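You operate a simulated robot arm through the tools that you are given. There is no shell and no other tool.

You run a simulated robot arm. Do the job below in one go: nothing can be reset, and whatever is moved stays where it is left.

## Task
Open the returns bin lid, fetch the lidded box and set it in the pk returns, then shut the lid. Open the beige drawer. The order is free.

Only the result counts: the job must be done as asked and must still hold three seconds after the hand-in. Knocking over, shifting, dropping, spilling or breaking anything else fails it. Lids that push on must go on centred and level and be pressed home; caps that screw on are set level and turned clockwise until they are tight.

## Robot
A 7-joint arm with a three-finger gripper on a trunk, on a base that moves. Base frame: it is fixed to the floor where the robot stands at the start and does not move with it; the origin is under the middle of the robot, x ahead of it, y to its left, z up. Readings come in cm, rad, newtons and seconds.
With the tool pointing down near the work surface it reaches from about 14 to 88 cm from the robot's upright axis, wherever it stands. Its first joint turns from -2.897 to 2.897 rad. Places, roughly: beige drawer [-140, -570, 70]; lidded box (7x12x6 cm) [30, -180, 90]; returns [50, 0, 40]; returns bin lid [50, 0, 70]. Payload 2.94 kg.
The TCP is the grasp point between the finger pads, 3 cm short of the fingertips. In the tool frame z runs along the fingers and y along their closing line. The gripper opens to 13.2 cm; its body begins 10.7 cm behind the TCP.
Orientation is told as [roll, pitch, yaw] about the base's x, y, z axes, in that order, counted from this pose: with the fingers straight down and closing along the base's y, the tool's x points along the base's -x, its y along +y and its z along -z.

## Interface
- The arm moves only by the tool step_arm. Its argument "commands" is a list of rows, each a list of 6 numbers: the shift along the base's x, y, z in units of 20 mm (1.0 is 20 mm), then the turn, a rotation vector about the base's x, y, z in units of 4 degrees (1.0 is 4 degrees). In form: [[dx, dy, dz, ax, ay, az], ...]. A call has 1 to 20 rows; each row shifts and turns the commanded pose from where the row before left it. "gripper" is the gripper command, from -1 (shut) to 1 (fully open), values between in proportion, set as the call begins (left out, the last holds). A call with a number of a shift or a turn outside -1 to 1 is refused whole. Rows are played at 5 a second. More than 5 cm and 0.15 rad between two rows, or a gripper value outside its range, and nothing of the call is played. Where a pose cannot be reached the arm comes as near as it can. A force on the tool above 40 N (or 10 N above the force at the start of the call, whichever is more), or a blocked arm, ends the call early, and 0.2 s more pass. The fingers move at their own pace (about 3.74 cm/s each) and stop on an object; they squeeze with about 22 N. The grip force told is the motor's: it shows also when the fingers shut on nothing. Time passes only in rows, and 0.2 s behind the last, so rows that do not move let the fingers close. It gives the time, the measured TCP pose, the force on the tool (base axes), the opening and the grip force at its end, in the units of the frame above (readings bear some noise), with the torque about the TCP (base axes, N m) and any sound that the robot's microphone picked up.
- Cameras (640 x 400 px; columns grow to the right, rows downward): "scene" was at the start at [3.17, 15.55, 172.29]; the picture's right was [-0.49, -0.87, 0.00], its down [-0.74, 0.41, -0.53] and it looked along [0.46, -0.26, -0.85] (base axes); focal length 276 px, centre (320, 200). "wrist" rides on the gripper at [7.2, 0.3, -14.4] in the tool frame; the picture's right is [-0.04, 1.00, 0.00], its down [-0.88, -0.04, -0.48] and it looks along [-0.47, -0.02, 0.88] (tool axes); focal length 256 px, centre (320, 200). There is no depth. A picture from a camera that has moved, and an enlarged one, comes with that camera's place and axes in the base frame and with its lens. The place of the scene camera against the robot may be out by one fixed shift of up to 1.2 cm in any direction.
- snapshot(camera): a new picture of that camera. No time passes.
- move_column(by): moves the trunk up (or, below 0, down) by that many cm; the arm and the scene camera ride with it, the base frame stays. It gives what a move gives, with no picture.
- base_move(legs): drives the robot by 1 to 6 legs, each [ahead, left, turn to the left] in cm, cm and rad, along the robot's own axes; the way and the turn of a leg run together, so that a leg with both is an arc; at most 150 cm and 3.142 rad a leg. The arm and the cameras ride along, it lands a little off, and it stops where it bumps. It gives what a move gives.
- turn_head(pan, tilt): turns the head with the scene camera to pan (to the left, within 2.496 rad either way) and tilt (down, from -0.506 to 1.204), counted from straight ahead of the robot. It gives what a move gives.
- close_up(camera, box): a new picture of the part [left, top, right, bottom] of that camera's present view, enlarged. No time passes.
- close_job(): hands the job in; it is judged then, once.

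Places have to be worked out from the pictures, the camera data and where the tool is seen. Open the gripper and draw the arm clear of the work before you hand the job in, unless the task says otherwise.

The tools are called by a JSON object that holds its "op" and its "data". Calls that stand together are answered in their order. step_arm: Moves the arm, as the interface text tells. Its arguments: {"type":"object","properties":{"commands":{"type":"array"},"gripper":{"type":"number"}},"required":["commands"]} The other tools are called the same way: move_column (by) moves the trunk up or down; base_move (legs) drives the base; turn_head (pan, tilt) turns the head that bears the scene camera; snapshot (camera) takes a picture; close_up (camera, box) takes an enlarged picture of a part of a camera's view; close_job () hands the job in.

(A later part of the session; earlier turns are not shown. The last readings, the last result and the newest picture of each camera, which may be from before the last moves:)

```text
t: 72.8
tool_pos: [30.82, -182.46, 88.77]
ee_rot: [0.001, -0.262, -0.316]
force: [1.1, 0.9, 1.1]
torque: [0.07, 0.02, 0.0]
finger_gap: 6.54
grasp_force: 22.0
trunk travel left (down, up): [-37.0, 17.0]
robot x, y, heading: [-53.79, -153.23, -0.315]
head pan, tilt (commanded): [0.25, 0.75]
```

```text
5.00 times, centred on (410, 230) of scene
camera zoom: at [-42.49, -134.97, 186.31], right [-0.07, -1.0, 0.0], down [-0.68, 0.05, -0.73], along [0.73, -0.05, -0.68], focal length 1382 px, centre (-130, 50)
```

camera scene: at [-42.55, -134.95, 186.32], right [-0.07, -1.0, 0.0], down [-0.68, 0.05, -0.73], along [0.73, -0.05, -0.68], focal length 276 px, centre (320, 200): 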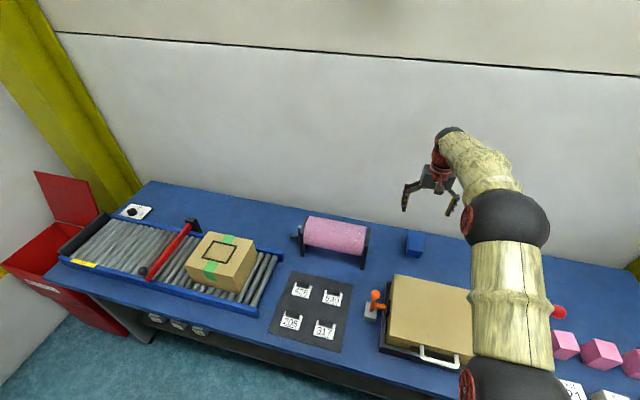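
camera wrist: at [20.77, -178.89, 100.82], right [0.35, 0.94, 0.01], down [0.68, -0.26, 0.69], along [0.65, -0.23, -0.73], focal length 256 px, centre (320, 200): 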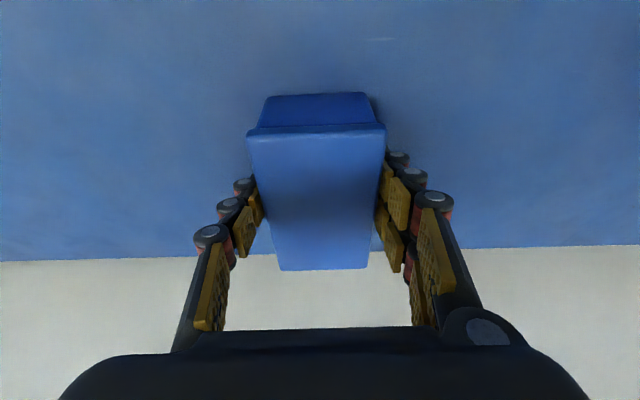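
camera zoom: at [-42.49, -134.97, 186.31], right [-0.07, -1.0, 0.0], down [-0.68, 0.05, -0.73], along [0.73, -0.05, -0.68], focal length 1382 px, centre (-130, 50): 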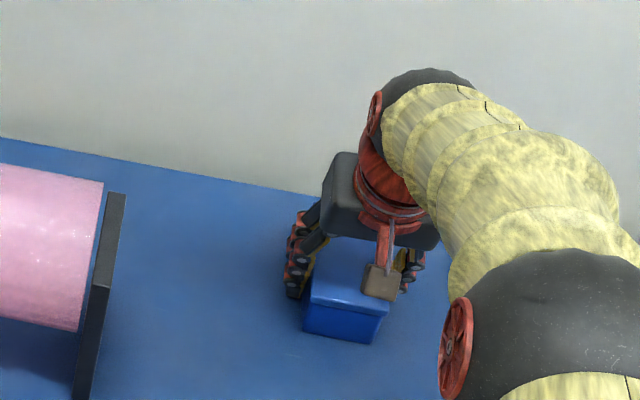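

Gripped at 6.54 cm with 22 N. I lift 2 cm and check that box and lid come up together.

{"op": "step_arm", "data": {"commands": [[0, 0, 0.25, 0, 0, 0], [0, 0, 0.25, 0, 0, 0], [0, 0, 0.25, 0, 0, 0], [0, 0, 0.25, 0, 0, 0]]}}

{"op": "close_up", "data": {"camera": "wrist", "box": [220, 60, 420, 280]}}

{"op": "close_up", "data": {"camera": "scene", "box": [370, 190, 450, 270]}}

```text
t: 73.8
tool_pos: [30.81, -182.56, 90.7]
ee_rot: [-0.001, -0.26, -0.318]
force: [0.1, 0.2, -2.2]
torque: [0.0, 0.03, -0.01]
finger_gap: 6.54
grasp_force: 22.3
trunk travel left (down, up): [-37.0, 17.0]
robot x, y, heading: [-54.5, -152.98, -0.317]
head pan, tilt (commanded): [0.25, 0.75]
```

```text
1.82 times, centred on (320, 170) of wrist
camera zoom: at [20.76, -179.02, 102.81], right [0.35, 0.94, 0.01], down [0.68, -0.26, 0.69], along [0.65, -0.23, -0.73], focal length 465 px, centre (320, 254)
```

zoom: 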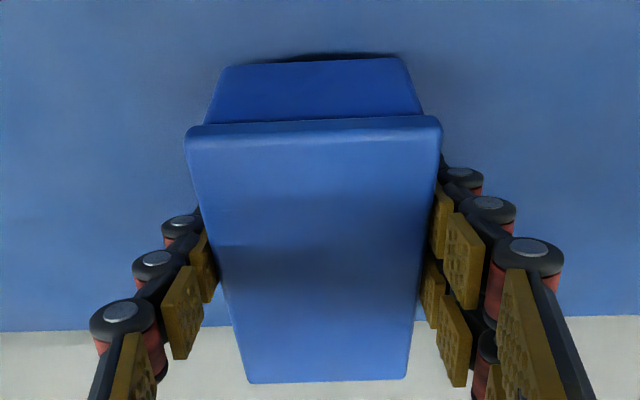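

```text
5.00 times, centred on (410, 230) of scene
camera zoom: at [-42.46, -135.0, 186.31], right [-0.07, -1.0, 0.0], down [-0.68, 0.05, -0.73], along [0.73, -0.05, -0.68], focal length 1382 px, centre (-130, 50)
```

zoom: 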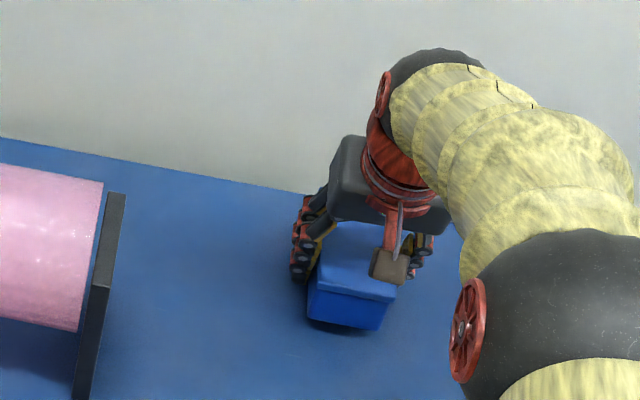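

Box and lid rise together (about 2.2 N). I lift the arm 18 cm and then raise the trunk.

{"op": "step_arm", "data": {"commands": [[0, 0, 0.5, 0, 0, 0], [0, 0, 0.8, 0, 0, 0], [0, 0, 0.9, 0, 0, 0], [0, 0, 0.9, 0, 0, 0], [0, 0, 0.9, 0, 0, 0], [0, 0, 0.9, 0, 0, 0], [0, 0, 0.9, 0, 0, 0], [0, 0, 0.9, 0, 0, 0], [0, 0, 0.9, 0, 0, 0], [0, 0, 0.7, 0, 0, 0]]}}

{"op": "move_column", "data": {"by": 16}}

{"op": "step_arm", "data": {"commands": [[-0.475, 0.157, 0, 0, 0, 0], [-0.75, 0.248, 0, 0, 0, 0], [-0.9, 0.297, 0, 0, 0, 0], [-0.9, 0.297, 0, 0, 0, 0], [-0.9, 0.297, 0, 0, 0, 0], [-0.9, 0.297, 0, 0, 0, 0], [-0.9, 0.297, 0, 0, 0, 0], [-0.9, 0.297, 0, 0, 0, 0], [-0.9, 0.297, 0, 0, 0, 0], [-0.9, 0.297, 0, 0, 0, 0], [-0.9, 0.297, 0, 0, 0, 0], [-0.9, 0.297, 0, 0, 0, 0], [-0.75, 0.248, 0, 0, 0, 0], [-0.475, 0.157, 0, 0, 0, 0]]}}

{"op": "snapshot", "data": {"camera": "wrist"}}

{"op": "snapshot", "data": {"camera": "scene"}}

```text
t: 76.0
tool_pos: [30.86, -182.52, 107.34]
ee_rot: [0.002, -0.261, -0.318]
force: [0.0, -0.4, -1.4]
torque: [0.0, 0.01, -0.01]
finger_gap: 6.55
grasp_force: 22.0
trunk travel left (down, up): [-37.0, 17.0]
robot x, y, heading: [-53.88, -153.26, -0.324]
head pan, tilt (commanded): [0.25, 0.75]
```

```text
t: 77.8
tool_pos: [30.85, -182.47, 123.41]
ee_rot: [0.0, -0.262, -0.318]
force: [-0.2, 0.1, -2.3]
torque: [-0.03, 0.02, -0.01]
finger_gap: 6.53
grasp_force: 22.6
trunk travel left (down, up): [-53.0, 1.0]
robot x, y, heading: [-53.66, -153.22, -0.318]
head pan, tilt (commanded): [0.25, 0.75]
```

```text
t: 80.8
tool_pos: [7.9, -175.06, 123.28]
ee_rot: [0.0, -0.259, -0.318]
force: [-0.6, 0.0, -2.6]
torque: [0.04, 0.0, -0.03]
finger_gap: 6.55
grasp_force: 21.5
trunk travel left (down, up): [-53.0, 1.0]
robot x, y, heading: [-54.03, -153.11, -0.32]
head pan, tilt (commanded): [0.25, 0.75]
```

```text
taken
camera wrist: at [-2.28, -171.4, 135.44], right [0.35, 0.94, 0.01], down [0.68, -0.26, 0.69], along [0.65, -0.23, -0.73], focal length 256 px, centre (320, 200)
```

wrist: 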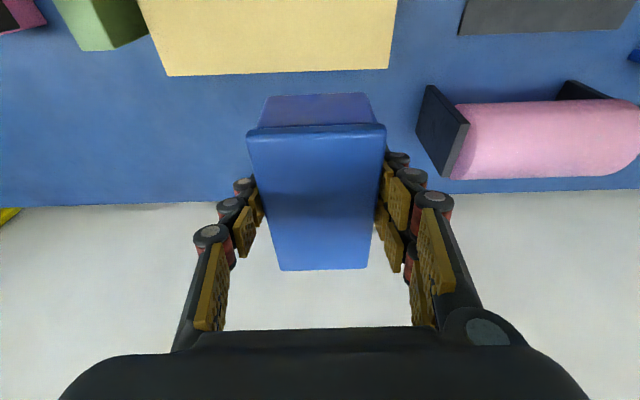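

```text
taken
camera scene: at [-42.54, -135.01, 202.32], right [-0.07, -1.0, 0.0], down [-0.68, 0.05, -0.73], along [0.73, -0.05, -0.68], focal length 276 px, centre (320, 200)
```

scene: 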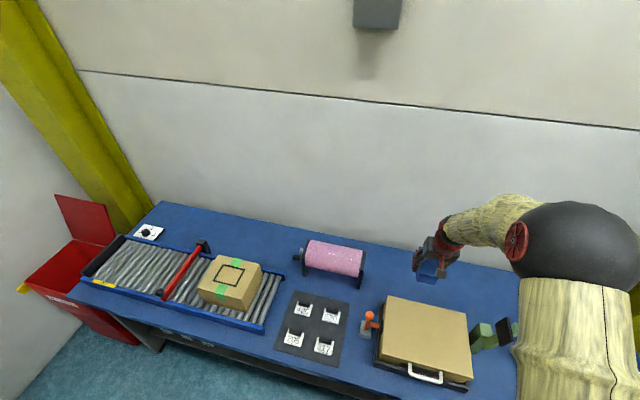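

The box is firmly held. I back off and drive left along the bench toward the bin.

{"op": "base_move", "data": {"legs": [[-9, 0, 0], [0, 80, 0]]}}

{"op": "base_move", "data": {"legs": [[0, 75, 0]]}}

{"op": "turn_head", "data": {"pan": 0.0, "tilt": 0.9}}

{"op": "snapshot", "data": {"camera": "scene"}}

{"op": "snapshot", "data": {"camera": "wrist"}}

```text
t: 85.8
tool_pos: [23.87, -95.4, 123.37]
ee_rot: [0.002, -0.26, -0.293]
force: [1.1, -0.7, -1.5]
torque: [-0.04, 0.02, -0.02]
finger_gap: 6.56
grasp_force: 21.8
trunk travel left (down, up): [-53.0, 1.0]
robot x, y, heading: [-38.83, -75.26, -0.293]
head pan, tilt (commanded): [0.25, 0.75]
```

```text
t: 89.9
tool_pos: [46.32, -23.58, 123.39]
ee_rot: [0.0, -0.259, -0.308]
force: [-1.2, 0.8, -1.5]
torque: [0.02, 0.03, 0.0]
finger_gap: 6.55
grasp_force: 21.6
trunk travel left (down, up): [-53.0, 1.0]
robot x, y, heading: [-15.88, -2.53, -0.31]
head pan, tilt (commanded): [0.25, 0.75]
```

```text
t: 90.7
tool_pos: [46.22, -23.66, 123.29]
ee_rot: [0.0, -0.26, -0.305]
force: [0.5, -0.2, -3.0]
torque: [-0.02, 0.02, -0.02]
finger_gap: 6.56
grasp_force: 22.1
trunk travel left (down, up): [-53.0, 1.0]
robot x, y, heading: [-16.08, -2.12, -0.309]
head pan, tilt (commanded): [0.0, 0.901]
```

```text
taken
camera scene: at [-5.63, 14.14, 201.12], right [-0.3, -0.95, 0.0], down [-0.75, 0.24, -0.62], along [0.59, -0.19, -0.78], focal length 276 px, centre (320, 200)
```

scene: 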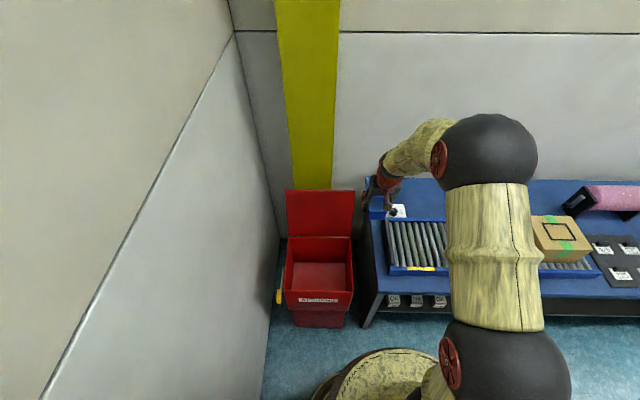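

```text
taken
camera wrist: at [36.04, -20.11, 135.44], right [0.34, 0.94, 0.01], down [0.68, -0.26, 0.69], along [0.65, -0.23, -0.73], focal length 256 px, centre (320, 200)
```

wrist: 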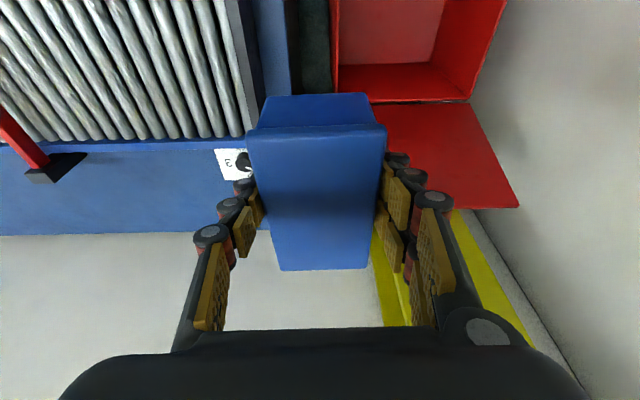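

Robot and box are by the bin. I drive up to about the earlier stand (ahead 11, left 8) so the box can be lowered into the bin.

{"op": "base_move", "data": {"legs": [[0, 8, -0.01], [11, 0, 0]]}}

{"op": "snapshot", "data": {"camera": "scene"}}

{"op": "snapshot", "data": {"camera": "wrist"}}

```text
t: 92.5
tool_pos: [58.86, -20.69, 123.23]
ee_rot: [0.001, -0.258, -0.321]
force: [1.1, 0.5, -3.2]
torque: [0.03, 0.07, -0.02]
finger_gap: 6.57
grasp_force: 22.4
trunk travel left (down, up): [-53.0, 1.0]
robot x, y, heading: [-3.12, 1.07, -0.324]
head pan, tilt (commanded): [0.0, 0.901]
```

```text
taken
camera scene: at [7.7, 17.66, 201.11], right [-0.32, -0.95, 0.0], down [-0.74, 0.25, -0.62], along [0.59, -0.2, -0.79], focal length 276 px, centre (320, 200)
```

scene: 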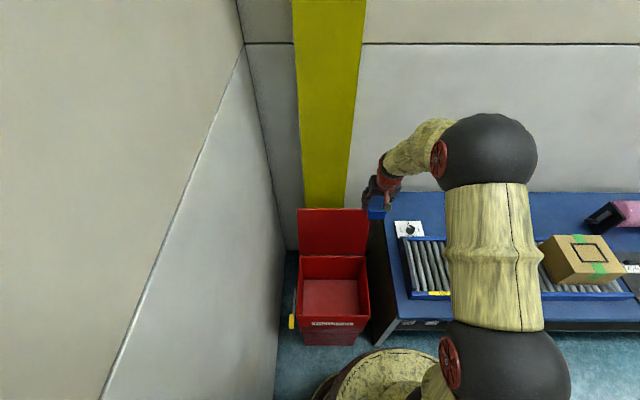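

```text
taken
camera wrist: at [48.83, -17.08, 135.33], right [0.35, 0.94, 0.01], down [0.68, -0.27, 0.68], along [0.64, -0.23, -0.73], focal length 256 px, centre (320, 200)
```

wrist: 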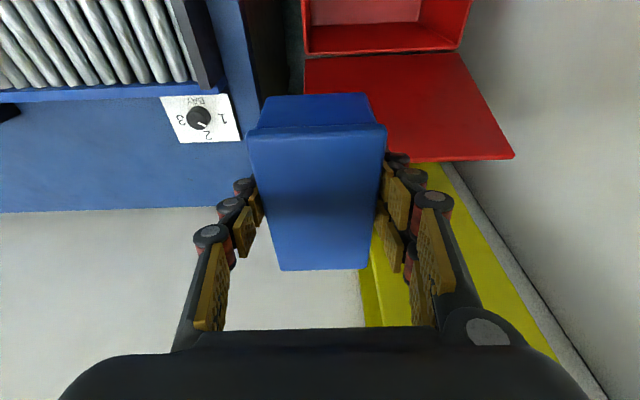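

Now I shift the box over the bin's opening (target about (57.7, -5.4)), then begin to lower.

{"op": "step_arm", "data": {"commands": [[-0.063, 0.5, 0, 0, 0, 0], [-0.063, 0.9, 0, 0, 0, 0], [-0.063, 0.95, 0, 0, 0, 0], [-0.063, 0.95, 0, 0, 0, 0], [-0.063, 0.95, 0, 0, 0, 0], [-0.063, 0.95, 0, 0, 0, 0], [-0.063, 0.95, 0, 0, 0, 0], [-0.063, 0.9, 0, 0, 0, 0], [-0.063, 0.6, 0, 0, 0, 0]]}}

{"op": "step_arm", "data": {"commands": [[0, 0, -0.6, 0, 0, 0], [0, 0, -0.9, 0, 0, 0], [0, 0, -0.9, 0, 0, 0], [0, 0, -0.9, 0, 0, 0], [0, 0, -0.9, 0, 0, 0], [0, 0, -0.9, 0, 0, 0], [0, 0, -0.9, 0, 0, 0], [0, 0, -0.9, 0, 0, 0], [0, 0, -0.9, 0, 0, 0], [0, 0, -0.9, 0, 0, 0], [0, 0, -0.9, 0, 0, 0], [0, 0, -0.9, 0, 0, 0], [0, 0, -0.9, 0, 0, 0], [0, 0, -0.9, 0, 0, 0], [0, 0, -0.5, 0, 0, 0]]}}

{"op": "snapshot", "data": {"camera": "scene"}}

{"op": "snapshot", "data": {"camera": "wrist"}}

```text
t: 94.5
tool_pos: [57.39, -5.26, 123.25]
ee_rot: [0.001, -0.26, -0.322]
force: [0.0, 0.0, -2.9]
torque: [-0.01, -0.03, -0.01]
finger_gap: 6.55
grasp_force: 22.1
trunk travel left (down, up): [-53.0, 1.0]
robot x, y, heading: [-3.19, 1.28, -0.329]
head pan, tilt (commanded): [0.0, 0.901]
```

```text
t: 97.7
tool_pos: [57.43, -5.34, 97.72]
ee_rot: [0.0, -0.26, -0.321]
force: [0.1, -0.5, -1.2]
torque: [0.0, 0.01, 0.04]
finger_gap: 6.56
grasp_force: 22.2
trunk travel left (down, up): [-53.0, 1.0]
robot x, y, heading: [-2.98, 1.63, -0.324]
head pan, tilt (commanded): [0.0, 0.901]
```

```text
taken
camera scene: at [7.41, 17.76, 201.12], right [-0.32, -0.95, 0.0], down [-0.74, 0.25, -0.62], along [0.59, -0.2, -0.78], focal length 276 px, centre (320, 200)
```

scene: 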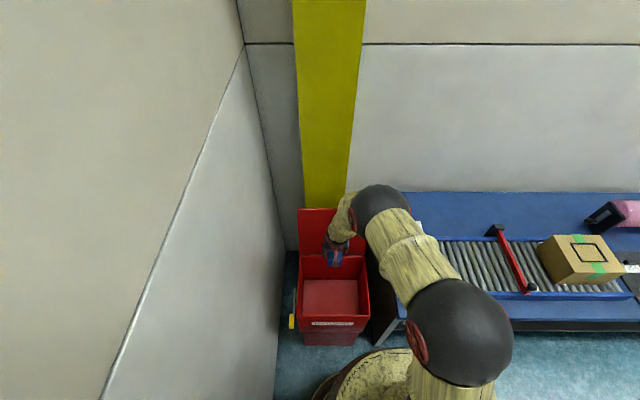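

```text
taken
camera wrist: at [47.46, -1.65, 109.75], right [0.35, 0.93, 0.01], down [0.68, -0.27, 0.69], along [0.64, -0.24, -0.73], focal length 256 px, centre (320, 200)
```

wrist: 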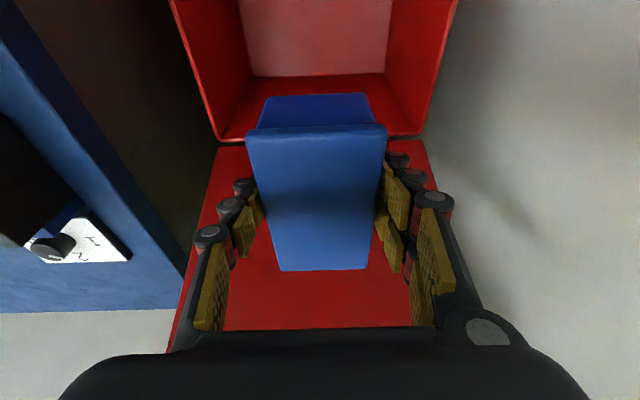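

The box is centred over the opening and the last arm link comes down steeply from above. The bin floor seems at z ≈ 43; I lower to about z 76 first.

{"op": "step_arm", "data": {"commands": [[0, 0, -0.9, 0, 0, 0], [0, 0, -0.9, 0, 0, 0], [0, 0, -0.9, 0, 0, 0], [0, 0, -0.9, 0, 0, 0], [0, 0, -0.9, 0, 0, 0], [0, 0, -0.9, 0, 0, 0], [0, 0, -0.9, 0, 0, 0], [0, 0, -0.9, 0, 0, 0], [0, 0, -0.9, 0, 0, 0], [0, 0, -0.9, 0, 0, 0], [0, 0, -0.9, 0, 0, 0], [0, 0, -0.9, 0, 0, 0]]}}

{"op": "close_up", "data": {"camera": "scene", "box": [260, 180, 420, 360]}}

{"op": "snapshot", "data": {"camera": "wrist"}}

```text
t: 100.3
tool_pos: [57.65, -5.3, 76.01]
ee_rot: [0.001, -0.261, -0.322]
force: [0.3, -0.7, -1.7]
torque: [-0.01, 0.07, 0.01]
finger_gap: 6.56
grasp_force: 22.0
trunk travel left (down, up): [-53.0, 1.0]
robot x, y, heading: [-3.06, 1.51, -0.326]
head pan, tilt (commanded): [0.0, 0.901]
```

```text
2.22 times, centred on (340, 270) of scene
camera zoom: at [7.45, 17.75, 201.12], right [-0.32, -0.95, 0.0], down [-0.74, 0.25, -0.62], along [0.59, -0.2, -0.78], focal length 614 px, centre (276, 44)
```

zoom: 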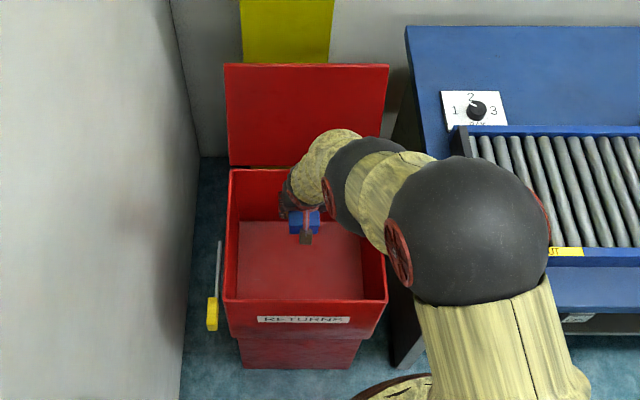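

```text
taken
camera wrist: at [47.48, -1.67, 88.09], right [0.35, 0.94, 0.01], down [0.68, -0.27, 0.69], along [0.64, -0.24, -0.73], focal length 256 px, centre (320, 200)
```

wrist: 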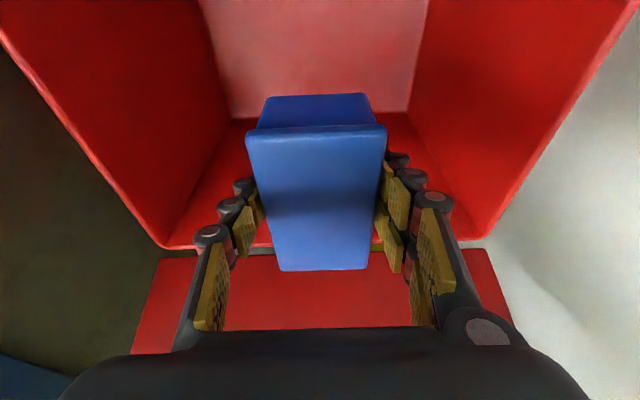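

Clear so far. I shift 4 cm toward the left wall of the bin for more room for the wrist joint, and lower to about z 62.

{"op": "step_arm", "data": {"commands": [[0.28, 0.45, -0.6, 0, 0, 0], [0.28, 0.45, -0.9, 0, 0, 0], [0.28, 0.45, -0.9, 0, 0, 0], [0.2, 0.3, -0.9, 0, 0, 0], [0, 0, -0.9, 0, 0, 0], [0, 0, -0.9, 0, 0, 0], [0, 0, -0.9, 0, 0, 0], [0, 0, -0.9, 0, 0, 0]]}}

{"op": "close_up", "data": {"camera": "scene", "box": [260, 200, 420, 340]}}

{"op": "snapshot", "data": {"camera": "wrist"}}

```text
t: 102.1
tool_pos: [59.64, -1.99, 62.3]
ee_rot: [0.001, -0.259, -0.321]
force: [0.3, -0.5, -2.1]
torque: [-0.02, 0.05, 0.02]
finger_gap: 6.54
grasp_force: 21.7
trunk travel left (down, up): [-53.0, 1.0]
robot x, y, heading: [-2.87, 1.21, -0.325]
head pan, tilt (commanded): [0.0, 0.901]
```

```text
2.86 times, centred on (340, 270) of scene
camera zoom: at [7.43, 17.77, 201.12], right [-0.32, -0.95, 0.0], down [-0.74, 0.25, -0.62], along [0.59, -0.2, -0.78], focal length 790 px, centre (263, 0)
```

zoom: 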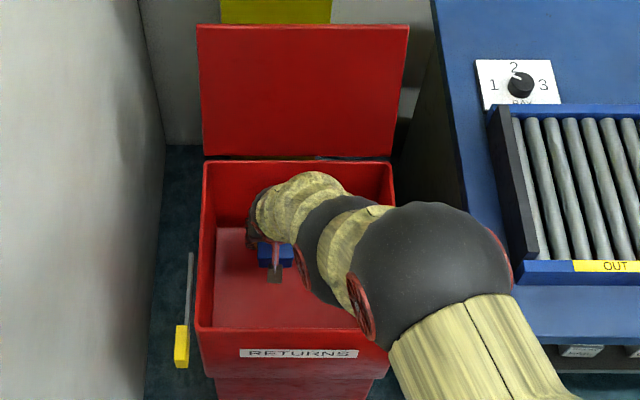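

```text
taken
camera wrist: at [49.53, 1.62, 74.37], right [0.35, 0.94, 0.01], down [0.68, -0.26, 0.69], along [0.64, -0.24, -0.73], focal length 256 px, centre (320, 200)
```

wrist: 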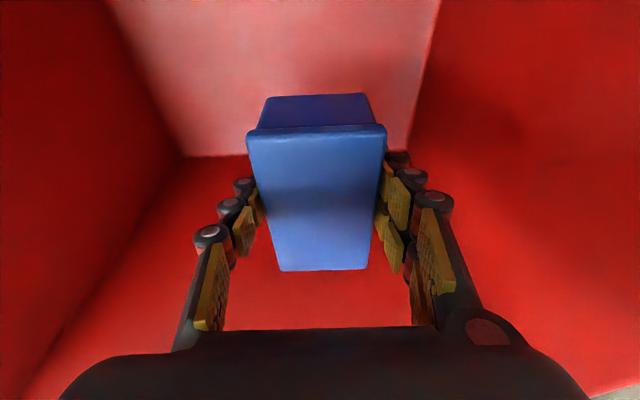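

Box bottom is at about z 58, floor near 44. I lower 7 cm more and re-inspect the clearance of the wrist joint over the rim.

{"op": "step_arm", "data": {"commands": [[0.1, -0.03, -0.7, 0, 0, 0], [0.1, -0.03, -0.7, 0, 0, 0], [0.1, -0.03, -0.7, 0, 0, 0], [0.1, -0.03, -0.7, 0, 0, 0], [0.1, -0.03, -0.7, 0, 0, 0]]}}

{"op": "close_up", "data": {"camera": "scene", "box": [290, 230, 410, 330]}}

{"op": "snapshot", "data": {"camera": "wrist"}}

```text
t: 103.3
tool_pos: [60.56, -2.28, 56.19]
ee_rot: [0.0, -0.259, -0.322]
force: [-0.1, 0.2, -1.5]
torque: [0.04, 0.0, 0.03]
finger_gap: 6.53
grasp_force: 22.2
out of reach, approached as far as the arm can: row 5
trunk travel left (down, up): [-53.0, 1.0]
robot x, y, heading: [-2.83, 1.52, -0.322]
head pan, tilt (commanded): [0.0, 0.901]
```

```text
4.00 times, centred on (350, 280) of scene
camera zoom: at [7.39, 17.77, 201.12], right [-0.32, -0.95, 0.0], down [-0.74, 0.25, -0.62], along [0.59, -0.2, -0.78], focal length 1106 px, centre (200, -120)
```

zoom: 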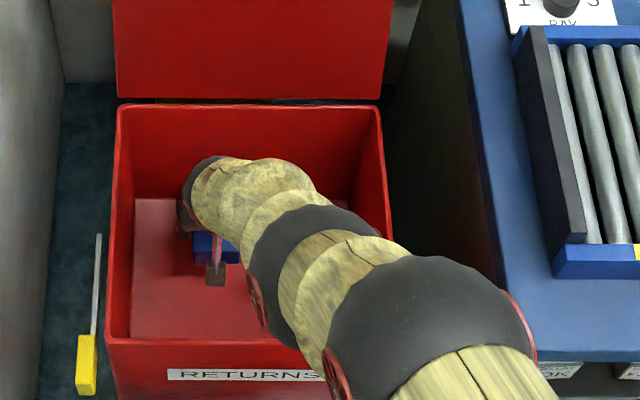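

```text
taken
camera wrist: at [50.33, 1.37, 68.29], right [0.35, 0.93, 0.01], down [0.68, -0.27, 0.69], along [0.64, -0.24, -0.73], focal length 256 px, centre (320, 200)
```

wrist: 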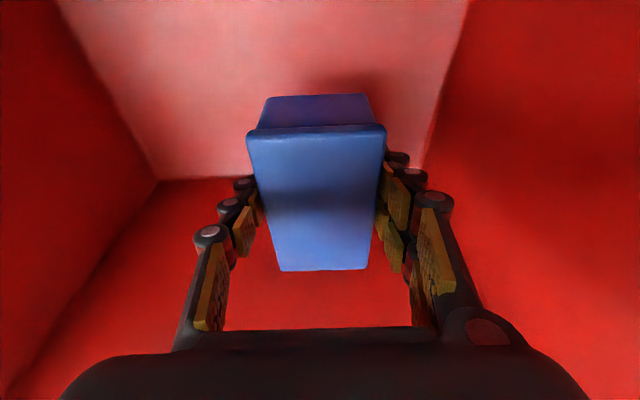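

The arm is at its stretch limit, so the remaining ~8 cm I lower with the trunk: 5 cm first.

{"op": "move_column", "data": {"by": -5}}

{"op": "snapshot", "data": {"camera": "wrist"}}

{"op": "close_up", "data": {"camera": "scene", "box": [290, 230, 410, 330]}}

```text
t: 104.2
tool_pos: [60.45, -2.31, 51.29]
ee_rot: [-0.001, -0.26, -0.321]
force: [0.2, -0.9, -2.0]
torque: [-0.01, 0.02, 0.0]
finger_gap: 6.56
grasp_force: 22.4
trunk travel left (down, up): [-48.0, 6.0]
robot x, y, heading: [-2.99, 1.14, -0.322]
head pan, tilt (commanded): [0.0, 0.901]
```

```text
taken
camera wrist: at [50.37, 1.37, 63.34], right [0.35, 0.94, 0.01], down [0.68, -0.27, 0.69], along [0.64, -0.24, -0.73], focal length 256 px, centre (320, 200)
```

wrist: 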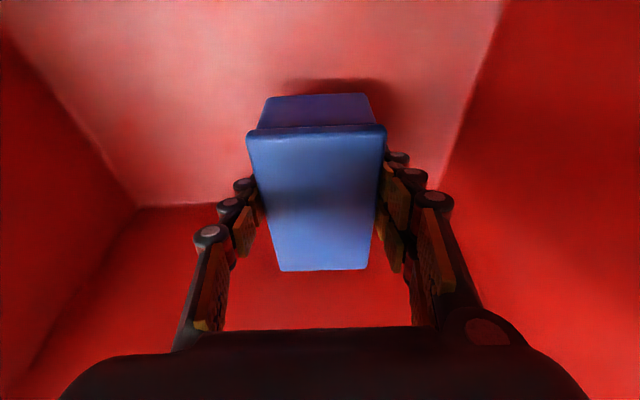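

```text
4.00 times, centred on (350, 280) of scene
camera zoom: at [7.38, 17.77, 196.13], right [-0.32, -0.95, 0.0], down [-0.74, 0.25, -0.62], along [0.59, -0.2, -0.78], focal length 1106 px, centre (200, -120)
```

zoom: 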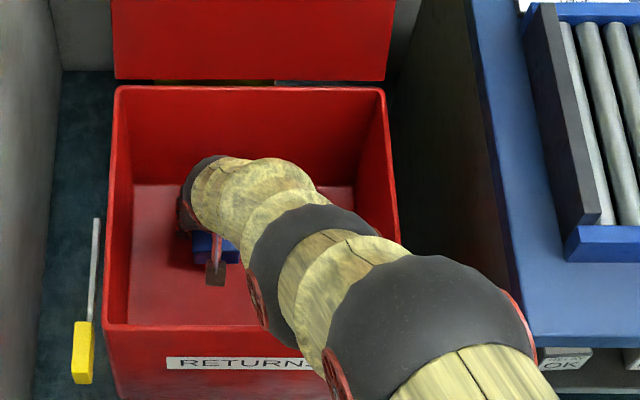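

Floor estimate again z ≈ 43.7; the box bottom is about 3.5 cm above. I lower 2 cm, then in small steps until I feel contact.

{"op": "move_column", "data": {"by": -2}}

{"op": "move_column", "data": {"by": -0.6}}

{"op": "move_column", "data": {"by": -0.4}}

```text
t: 104.9
tool_pos: [60.5, -2.09, 49.3]
ee_rot: [0.001, -0.259, -0.322]
force: [-0.4, 0.9, -2.1]
torque: [0.01, 0.03, 0.01]
finger_gap: 6.53
grasp_force: 21.8
trunk travel left (down, up): [-46.0, 8.0]
robot x, y, heading: [-3.43, 1.48, -0.321]
head pan, tilt (commanded): [0.0, 0.901]
```

```text
t: 105.4
tool_pos: [60.42, -2.2, 48.59]
ee_rot: [0.0, -0.261, -0.321]
force: [0.3, 0.4, -2.5]
torque: [0.01, 0.0, -0.03]
finger_gap: 6.56
grasp_force: 21.8
trunk travel left (down, up): [-45.4, 8.6]
robot x, y, heading: [-2.95, 1.26, -0.321]
head pan, tilt (commanded): [0.0, 0.901]
```

```text
t: 106.0
tool_pos: [60.55, -2.19, 48.09]
ee_rot: [0.0, -0.26, -0.321]
force: [0.1, 0.1, -2.5]
torque: [0.03, 0.01, 0.02]
finger_gap: 6.54
grasp_force: 22.0
trunk travel left (down, up): [-45.0, 9.0]
robot x, y, heading: [-2.98, 1.26, -0.323]
head pan, tilt (commanded): [0.0, 0.901]
```

No contact yet (force still only the weight). I go on down in 4 mm steps.

{"op": "move_column", "data": {"by": -0.4}}

{"op": "move_column", "data": {"by": -0.4}}

{"op": "move_column", "data": {"by": -0.4}}

```text
t: 106.5
tool_pos: [60.54, -2.26, 47.86]
ee_rot: [0.0, -0.261, -0.32]
force: [-0.1, 0.1, -1.9]
torque: [0.03, 0.01, -0.01]
finger_gap: 6.55
grasp_force: 22.0
trunk travel left (down, up): [-44.6, 9.4]
robot x, y, heading: [-3.3, 0.97, -0.323]
head pan, tilt (commanded): [0.0, 0.901]
```

```text
t: 107.0
tool_pos: [60.46, -2.1, 47.43]
ee_rot: [0.0, -0.26, -0.321]
force: [-0.7, 0.0, -2.2]
torque: [-0.01, -0.02, -0.01]
finger_gap: 6.56
grasp_force: 22.4
trunk travel left (down, up): [-44.2, 9.8]
robot x, y, heading: [-2.88, 1.57, -0.323]
head pan, tilt (commanded): [0.0, 0.901]
```

```text
t: 107.5
tool_pos: [60.35, -2.21, 47.01]
ee_rot: [0.001, -0.259, -0.321]
force: [0.2, -0.1, -2.7]
torque: [-0.02, -0.02, 0.03]
finger_gap: 6.54
grasp_force: 21.9
trunk travel left (down, up): [-43.8, 10.2]
robot x, y, heading: [-3.21, 0.79, -0.324]
head pan, tilt (commanded): [0.0, 0.901]
```

{"op": "snapshot", "data": {"camera": "wrist"}}

{"op": "move_column", "data": {"by": -0.4}}

{"op": "move_column", "data": {"by": -0.4}}

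{"op": "move_column", "data": {"by": -0.4}}

```text
taken
camera wrist: at [50.32, 1.37, 59.1], right [0.35, 0.94, 0.01], down [0.68, -0.27, 0.69], along [0.64, -0.24, -0.73], focal length 256 px, centre (320, 200)
```

wrist: 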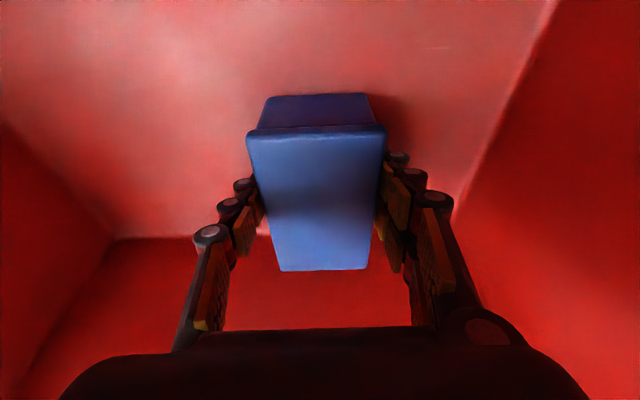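

```text
t: 108.1
tool_pos: [60.46, -2.25, 46.85]
ee_rot: [0.002, -0.261, -0.322]
force: [-3.1, -0.4, 11.0]
torque: [-0.1, 0.17, -0.04]
finger_gap: 6.54
grasp_force: 22.3
trunk travel left (down, up): [-43.4, 10.6]
robot x, y, heading: [-2.95, 0.76, -0.324]
head pan, tilt (commanded): [0.0, 0.901]
```

```text
t: 108.6
tool_pos: [60.67, -2.16, 46.32]
ee_rot: [0.002, -0.262, -0.32]
force: [0.9, -1.0, 12.0]
torque: [-0.15, -0.34, -0.09]
finger_gap: 6.55
grasp_force: 22.1
trunk travel left (down, up): [-43.0, 11.0]
robot x, y, heading: [-3.27, 1.31, -0.326]
head pan, tilt (commanded): [0.0, 0.901]
```

```text
t: 109.0
tool_pos: [60.67, -2.25, 46.28]
ee_rot: [0.002, -0.263, -0.32]
force: [-12.8, 0.6, 26.3]
torque: [0.72, 0.0, 0.32]
finger_gap: 6.57
grasp_force: 21.6
trunk travel left (down, up): [-42.8, 11.2]
robot x, y, heading: [-3.17, 1.38, -0.328]
head pan, tilt (commanded): [0.0, 0.901]
stopped: the force on the tool passed its limit at 44 N (the readings are from after the stop); the commanded pose is now the measured one
```

Contact with the floor is made (26 N). I relieve by 4 mm and then open the gripper to release the box.

{"op": "move_column", "data": {"by": 0.4}}

{"op": "step_arm", "data": {"commands": [[0, 0, 0, 0, 0, 0], [0, 0, 0, 0, 0, 0], [0, 0, 0, 0, 0, 0], [0, 0, 0, 0, 0, 0], [0, 0, 0, 0, 0, 0]], "gripper": 0.5}}

{"op": "snapshot", "data": {"camera": "wrist"}}

```text
t: 109.5
tool_pos: [60.69, -2.28, 46.41]
ee_rot: [0.0, -0.263, -0.322]
force: [1.1, -0.3, -2.2]
torque: [0.0, 0.02, -0.02]
finger_gap: 6.56
grasp_force: 22.4
trunk travel left (down, up): [-43.2, 10.8]
robot x, y, heading: [-3.09, 1.12, -0.325]
head pan, tilt (commanded): [0.0, 0.901]
```

```text
t: 110.7
tool_pos: [60.65, -2.19, 46.42]
ee_rot: [0.001, -0.263, -0.321]
force: [0.2, 0.5, -0.2]
torque: [-0.01, -0.02, -0.01]
finger_gap: 9.91
grasp_force: 0.1
trunk travel left (down, up): [-43.2, 10.8]
robot x, y, heading: [-3.14, 1.25, -0.32]
head pan, tilt (commanded): [0.0, 0.901]
```

```text
taken
camera wrist: at [50.56, 1.38, 58.59], right [0.35, 0.94, 0.01], down [0.68, -0.27, 0.69], along [0.65, -0.24, -0.73], focal length 256 px, centre (320, 200)
```

wrist: 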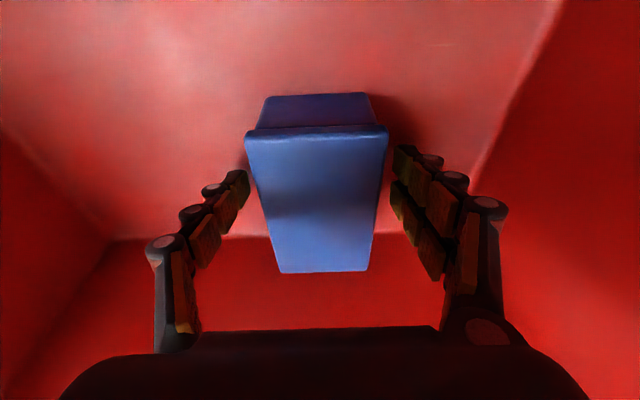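

The box sits on the bin floor, fingers clear on both sides. I raise the trunk and then the arm straight up out of the bin.

{"op": "move_column", "data": {"by": 10.5}}

{"op": "step_arm", "data": {"commands": [[0, 0, 0.8, 0, 0, 0], [0, 0, 0.9, 0, 0, 0], [0, 0, 0.9, 0, 0, 0], [0, 0, 0.9, 0, 0, 0], [0, 0, 0.9, 0, 0, 0], [0, 0, 0.9, 0, 0, 0], [0, 0, 0.9, 0, 0, 0], [0, 0, 0.9, 0, 0, 0], [0, 0, 0.9, 0, 0, 0], [0, 0, 0.9, 0, 0, 0], [0, 0, 0.9, 0, 0, 0], [0, 0, 0.9, 0, 0, 0], [0, 0, 0.9, 0, 0, 0], [0, 0, 0.9, 0, 0, 0], [0, 0, 0.9, 0, 0, 0], [0, 0, 0.9, 0, 0, 0], [0, 0, 0.9, 0, 0, 0], [0, 0, 0.9, 0, 0, 0], [0, 0, 0.9, 0, 0, 0], [0, 0, 0.9, 0, 0, 0]]}}

{"op": "snapshot", "data": {"camera": "wrist"}}

{"op": "snapshot", "data": {"camera": "scene"}}

```text
t: 112.1
tool_pos: [60.58, -2.16, 57.09]
ee_rot: [-0.001, -0.263, -0.321]
force: [-0.3, 0.5, 0.0]
torque: [0.01, -0.02, -0.01]
finger_gap: 9.88
grasp_force: 0.0
trunk travel left (down, up): [-53.7, 0.3]
robot x, y, heading: [-2.95, 0.93, -0.327]
head pan, tilt (commanded): [0.0, 0.901]
```

```text
t: 116.3
tool_pos: [60.52, -2.45, 92.75]
ee_rot: [0.0, -0.26, -0.321]
force: [-1.2, 0.9, -1.3]
torque: [-0.03, -0.06, 0.01]
finger_gap: 9.9
grasp_force: 0.0
trunk travel left (down, up): [-53.7, 0.3]
robot x, y, heading: [-3.13, 1.54, -0.318]
head pan, tilt (commanded): [0.0, 0.901]
```

```text
taken
camera wrist: at [50.43, 1.16, 104.84], right [0.35, 0.94, 0.01], down [0.68, -0.26, 0.69], along [0.65, -0.24, -0.73], focal length 256 px, centre (320, 200)
```

wrist: 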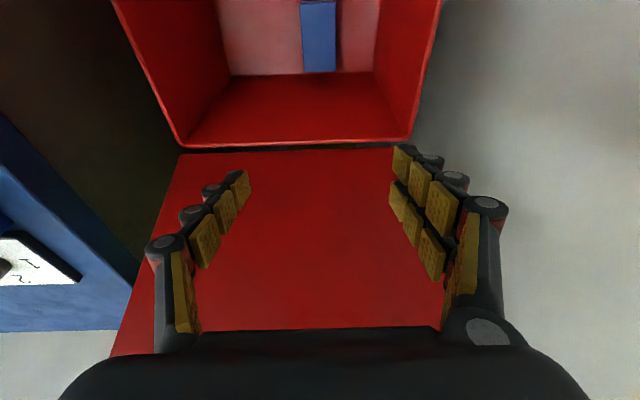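

```text
taken
camera scene: at [7.35, 17.77, 201.78], right [-0.32, -0.95, 0.0], down [-0.74, 0.25, -0.62], along [0.59, -0.2, -0.78], focal length 276 px, centre (320, 200)
```

scene: 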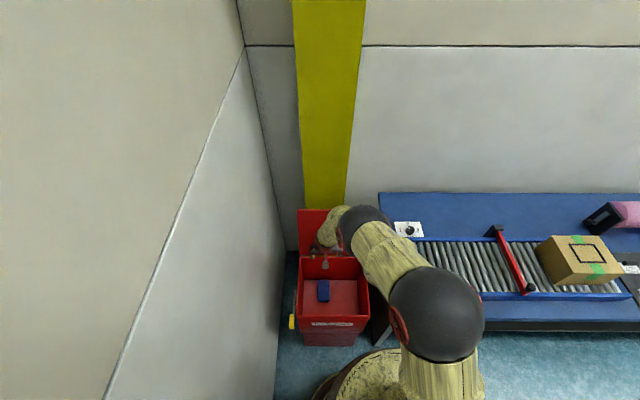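

The box lies in the bin. Now the lid: I'll take the handle from above again. First I un-tilt the tool while rising, and begin the +90° yaw turn well above the bin.

{"op": "step_arm", "data": {"commands": [[0, 0, 0.9, 0.295, 0.89, 0], [0, 0, 0.9, 0.295, 0.89, 0], [0, 0, 0.9, 0.295, 0.89, 0], [0, 0, 0.9, 0.285, 0.86, 0], [0, 0, 0.7, 0, 0, 1], [0, 0, 0.7, 0, 0, 1], [0, 0, 0.7, 0, 0, 1], [0, 0, 0.7, 0, 0, 1], [0, 0, 0.7, 0, 0, 1], [0, 0, 0.7, 0, 0, 1], [0, 0, 0.7, 0, 0, 1], [0, 0, 0.7, 0, 0, 1], [0, 0, 0.7, 0, 0, 1], [0, 0, 0.7, 0, 0, 1], [0, 0, 0.7, 0, 0, 1], [0, 0, 0.5, 0, 0, 1], [0, 0, 0.5, 0, 0, 1], [0, 0, 0.5, 0, 0, 1], [0, 0, 0.5, 0, 0, 1], [0, 0, 0.5, 0, 0, 1]], "gripper": -0.4}}

{"op": "step_arm", "data": {"commands": [[0, 0, 0, 0, 0, 1], [0, 0, 0, 0, 0, 1], [0, 0, 0, 0, 0, 1], [0, 0, 0, 0, 0, 1], [0, 0, 0, 0, 0, 1], [0, 0, 0, 0, 0, 1], [0, 0, 0, 0, 0, 0.5], [0, 0, 0, 0, 0, 0]]}}

{"op": "snapshot", "data": {"camera": "wrist"}}

{"op": "snapshot", "data": {"camera": "scene"}}

```text
t: 120.5
tool_pos: [60.62, -2.35, 120.41]
ee_rot: [0.001, -0.004, 0.797]
force: [0.0, -0.8, -0.4]
torque: [-0.01, 0.01, -0.04]
finger_gap: 3.95
grasp_force: 0.0
trunk travel left (down, up): [-53.7, 0.3]
robot x, y, heading: [-2.81, 1.38, -0.325]
head pan, tilt (commanded): [0.0, 0.901]
```

```text
t: 122.3
tool_pos: [60.57, -2.11, 120.42]
ee_rot: [0.001, -0.003, 1.252]
force: [-0.8, -0.4, 0.5]
torque: [-0.01, 0.01, 0.02]
finger_gap: 3.96
grasp_force: 0.0
trunk travel left (down, up): [-53.7, 0.3]
robot x, y, heading: [-2.9, 1.2, -0.327]
head pan, tilt (commanded): [0.0, 0.901]
```

```text
taken
camera wrist: at [58.07, -9.09, 134.87], right [-0.93, 0.36, 0.0], down [0.31, 0.82, 0.48], along [0.17, 0.45, -0.88], focal length 256 px, centre (320, 200)
```

wrist: 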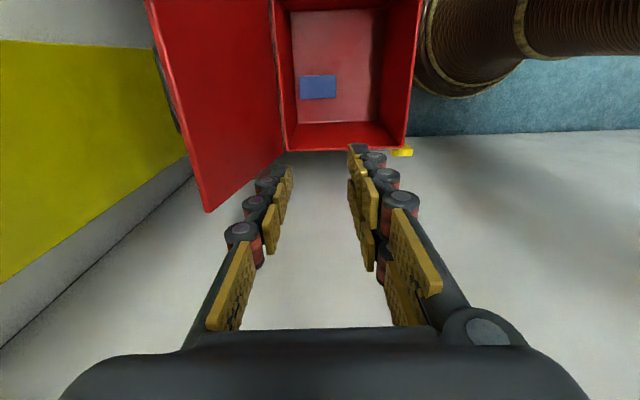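

```text
taken
camera scene: at [7.38, 17.77, 201.77], right [-0.32, -0.95, 0.0], down [-0.74, 0.25, -0.62], along [0.59, -0.2, -0.78], focal length 276 px, centre (320, 200)
```

scene: 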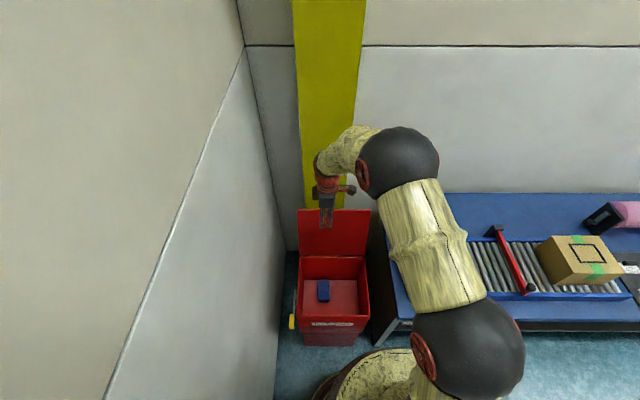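

From this view the open lid leans back about 18° past vertical (top edge near n = 76.5, z ≈ 100.8), with the yellow post at n ≈ 90. I move the fingers behind and above the lid's top edge, keeping high.

{"op": "step_arm", "data": {"commands": [[0.86, -0.4625, 0, 0, 0, 0], [0.86, -0.4625, 0, 0, 0, 0], [0.86, -0.4625, 0, 0, 0, 0], [0.86, -0.4625, 0, 0, 0, 0], [0.86, -0.4625, 0, 0, 0, 0], [0.86, -0.4625, 0, 0, 0, 0], [0.86, -0.4625, 0, 0, 0, 0], [0.86, -0.4625, 0, 0, 0, 0], [0.86, -0.4625, 0, 0, 0, 0], [0.86, -0.4625, 0, 0, 0, 0], [0.86, -0.4625, 0, 0, 0, 0], [0.86, -0.4625, 0, 0, 0, 0]], "gripper": -0.545}}

{"op": "snapshot", "data": {"camera": "wrist"}}

{"op": "snapshot", "data": {"camera": "scene"}}

```text
t: 124.9
tool_pos: [81.5, -13.62, 120.16]
ee_rot: [0.003, -0.003, 1.25]
force: [0.7, 0.0, -0.2]
torque: [-0.03, 0.06, -0.02]
finger_gap: 2.99
grasp_force: 0.1
trunk travel left (down, up): [-53.7, 0.3]
robot x, y, heading: [-3.15, 1.12, -0.323]
head pan, tilt (commanded): [0.0, 0.901]
```

```text
taken
camera wrist: at [78.82, -20.49, 134.69], right [-0.93, 0.36, 0.0], down [0.31, 0.82, 0.48], along [0.17, 0.45, -0.88], focal length 256 px, centre (320, 200)
```

wrist: 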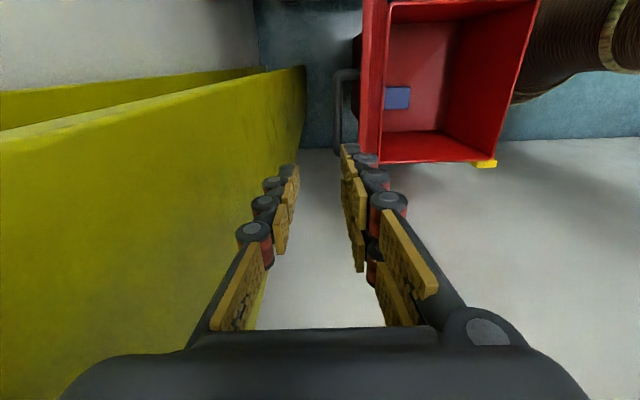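

```text
taken
camera scene: at [7.53, 17.72, 201.77], right [-0.32, -0.95, 0.0], down [-0.74, 0.25, -0.62], along [0.59, -0.2, -0.78], focal length 276 px, centre (320, 200)
```

scene: 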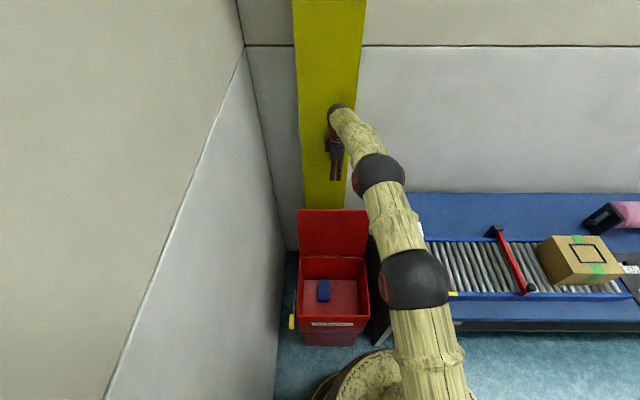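

TCP is at n = 81.7, just behind the lid's edge and handle, about 8 cm clear of the post. I descend so the fingertips come about 2 cm below the lid's top edge.

{"op": "step_arm", "data": {"commands": [[0, 0, -0.9, 0, 0, 0], [0, 0, -0.9, 0, 0, 0], [0, 0, -0.9, 0, 0, 0], [0, 0, -0.9, 0, 0, 0], [0, 0, -0.9, 0, 0, 0], [0, 0, -0.9, 0, 0, 0], [0, 0, -0.9, 0, 0, 0]]}}

{"op": "close_up", "data": {"camera": "wrist", "box": [220, 40, 460, 280]}}

{"op": "close_up", "data": {"camera": "scene", "box": [280, 90, 420, 270]}}

```text
t: 126.5
tool_pos: [81.52, -13.22, 107.88]
ee_rot: [0.0, -0.002, 1.251]
force: [0.4, -1.0, 0.1]
torque: [-0.03, 0.04, -0.05]
finger_gap: 3.0
grasp_force: 0.0
trunk travel left (down, up): [-53.7, 0.3]
robot x, y, heading: [-2.81, 1.46, -0.324]
head pan, tilt (commanded): [0.0, 0.901]
```

```text
1.67 times, centred on (340, 160) of wrist
camera zoom: at [78.9, -20.1, 122.21], right [-0.93, 0.36, 0.0], down [0.31, 0.82, 0.48], along [0.17, 0.45, -0.88], focal length 427 px, centre (287, 267)
```

zoom: 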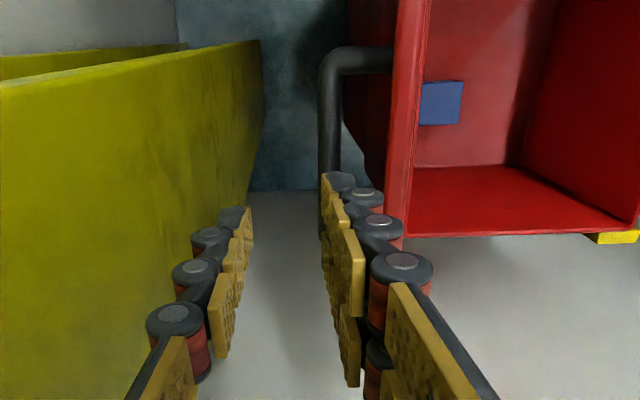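

```text
2.22 times, centred on (350, 180) of scene
camera zoom: at [7.49, 17.75, 201.77], right [-0.32, -0.95, 0.0], down [-0.74, 0.25, -0.62], along [0.59, -0.2, -0.78], focal length 614 px, centre (253, 244)
```

zoom: 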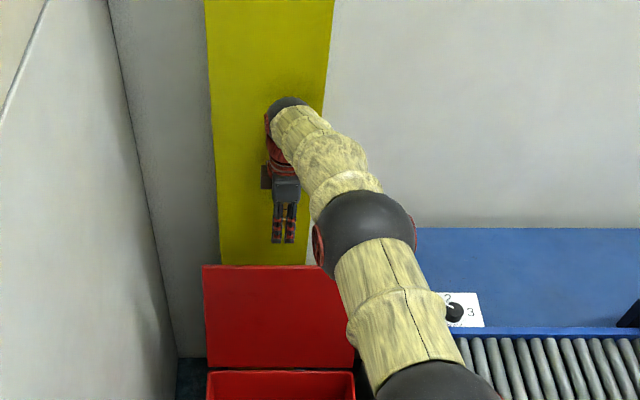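

Fingers are clearly behind the lid's outer edge. I lower the last 6 cm.

{"op": "step_arm", "data": {"commands": [[0, 0, -0.8, 0, 0, 0], [0, 0, -0.8, 0, 0, 0], [0, 0, -0.8, 0, 0, 0], [0, 0, -0.7, 0, 0, 0]]}}

{"op": "close_up", "data": {"camera": "wrist", "box": [220, 40, 460, 280]}}

```text
t: 127.5
tool_pos: [81.44, -13.38, 101.59]
ee_rot: [0.0, -0.005, 1.251]
force: [0.3, -0.2, -0.2]
torque: [0.01, 0.04, -0.03]
finger_gap: 3.01
grasp_force: 0.1
trunk travel left (down, up): [-53.7, 0.3]
robot x, y, heading: [-2.96, 0.78, -0.32]
head pan, tilt (commanded): [0.0, 0.901]
```

```text
1.67 times, centred on (340, 160) of wrist
camera zoom: at [78.86, -20.21, 116.05], right [-0.93, 0.36, 0.0], down [0.31, 0.82, 0.48], along [0.17, 0.45, -0.88], focal length 427 px, centre (287, 267)
```

zoom: 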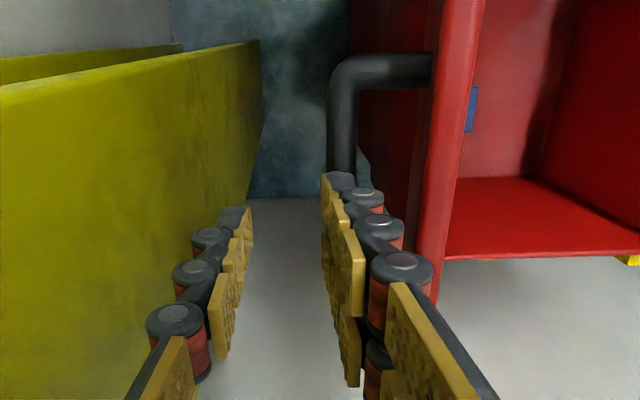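

The fingertips are behind the lid just above the handle bar. I pull toward the robot 4 cm to swing the lid up.

{"op": "step_arm", "data": {"commands": [[-0.475, 0.157, 0, 0, 0, 0], [-0.475, 0.157, 0, 0, 0, 0], [-0.475, 0.157, 0.05, 0, 0, 0], [-0.475, 0.157, 0.05, 0, 0, 0]]}}

{"op": "close_up", "data": {"camera": "wrist", "box": [220, 40, 460, 280]}}

```text
t: 128.5
tool_pos: [77.69, -11.97, 101.77]
ee_rot: [0.0, -0.002, 1.25]
force: [0.1, -0.7, 0.9]
torque: [-0.01, 0.03, 0.01]
finger_gap: 2.96
grasp_force: 0.1
trunk travel left (down, up): [-53.7, 0.3]
robot x, y, heading: [-3.27, 1.33, -0.321]
head pan, tilt (commanded): [0.0, 0.901]
```

```text
1.67 times, centred on (340, 160) of wrist
camera zoom: at [74.97, -18.85, 116.22], right [-0.93, 0.36, 0.0], down [0.31, 0.82, 0.48], along [0.17, 0.45, -0.88], focal length 427 px, centre (287, 267)
```

zoom: 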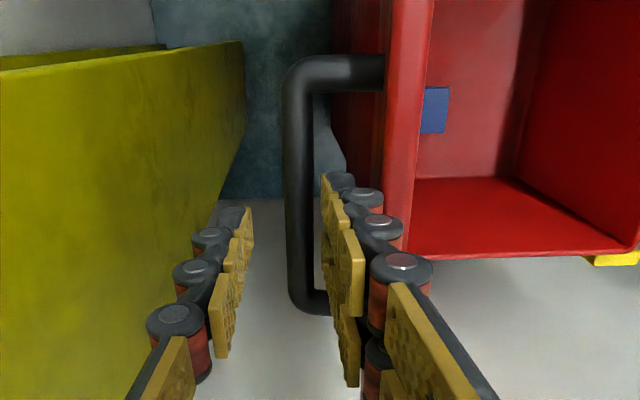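

The robot-side finger is now between the bar and the lid plate. I pull 3 cm further to bring the lid near vertical.

{"op": "step_arm", "data": {"commands": [[-0.475, 0.157, 0.05, 0, 0, 0], [-0.475, 0.157, 0.05, 0, 0, 0], [-0.475, 0.157, 0.0, 0, 0, 0]]}}

{"op": "close_up", "data": {"camera": "wrist", "box": [220, 40, 460, 280]}}

{"op": "close_up", "data": {"camera": "scene", "box": [280, 150, 420, 340]}}

```text
t: 129.3
tool_pos: [74.65, -11.22, 101.97]
ee_rot: [-0.001, -0.004, 1.25]
force: [0.5, -1.1, 0.4]
torque: [0.01, -0.02, -0.01]
finger_gap: 3.0
grasp_force: 0.1
trunk travel left (down, up): [-53.7, 0.3]
robot x, y, heading: [-3.3, 1.46, -0.325]
head pan, tilt (commanded): [0.0, 0.901]
```

```text
1.67 times, centred on (340, 160) of wrist
camera zoom: at [71.95, -17.92, 116.46], right [-0.93, 0.36, 0.0], down [0.31, 0.82, 0.48], along [0.17, 0.45, -0.88], focal length 427 px, centre (287, 267)
```

zoom: 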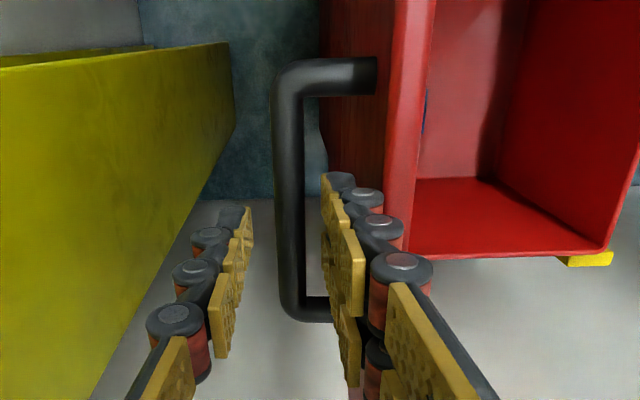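

```text
2.11 times, centred on (350, 245) of scene
camera zoom: at [7.34, 17.77, 201.78], right [-0.32, -0.95, 0.0], down [-0.74, 0.25, -0.62], along [0.59, -0.2, -0.78], focal length 582 px, centre (257, 105)
```

zoom: 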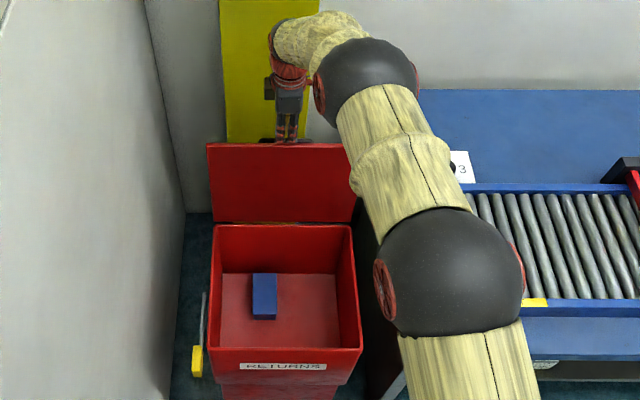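

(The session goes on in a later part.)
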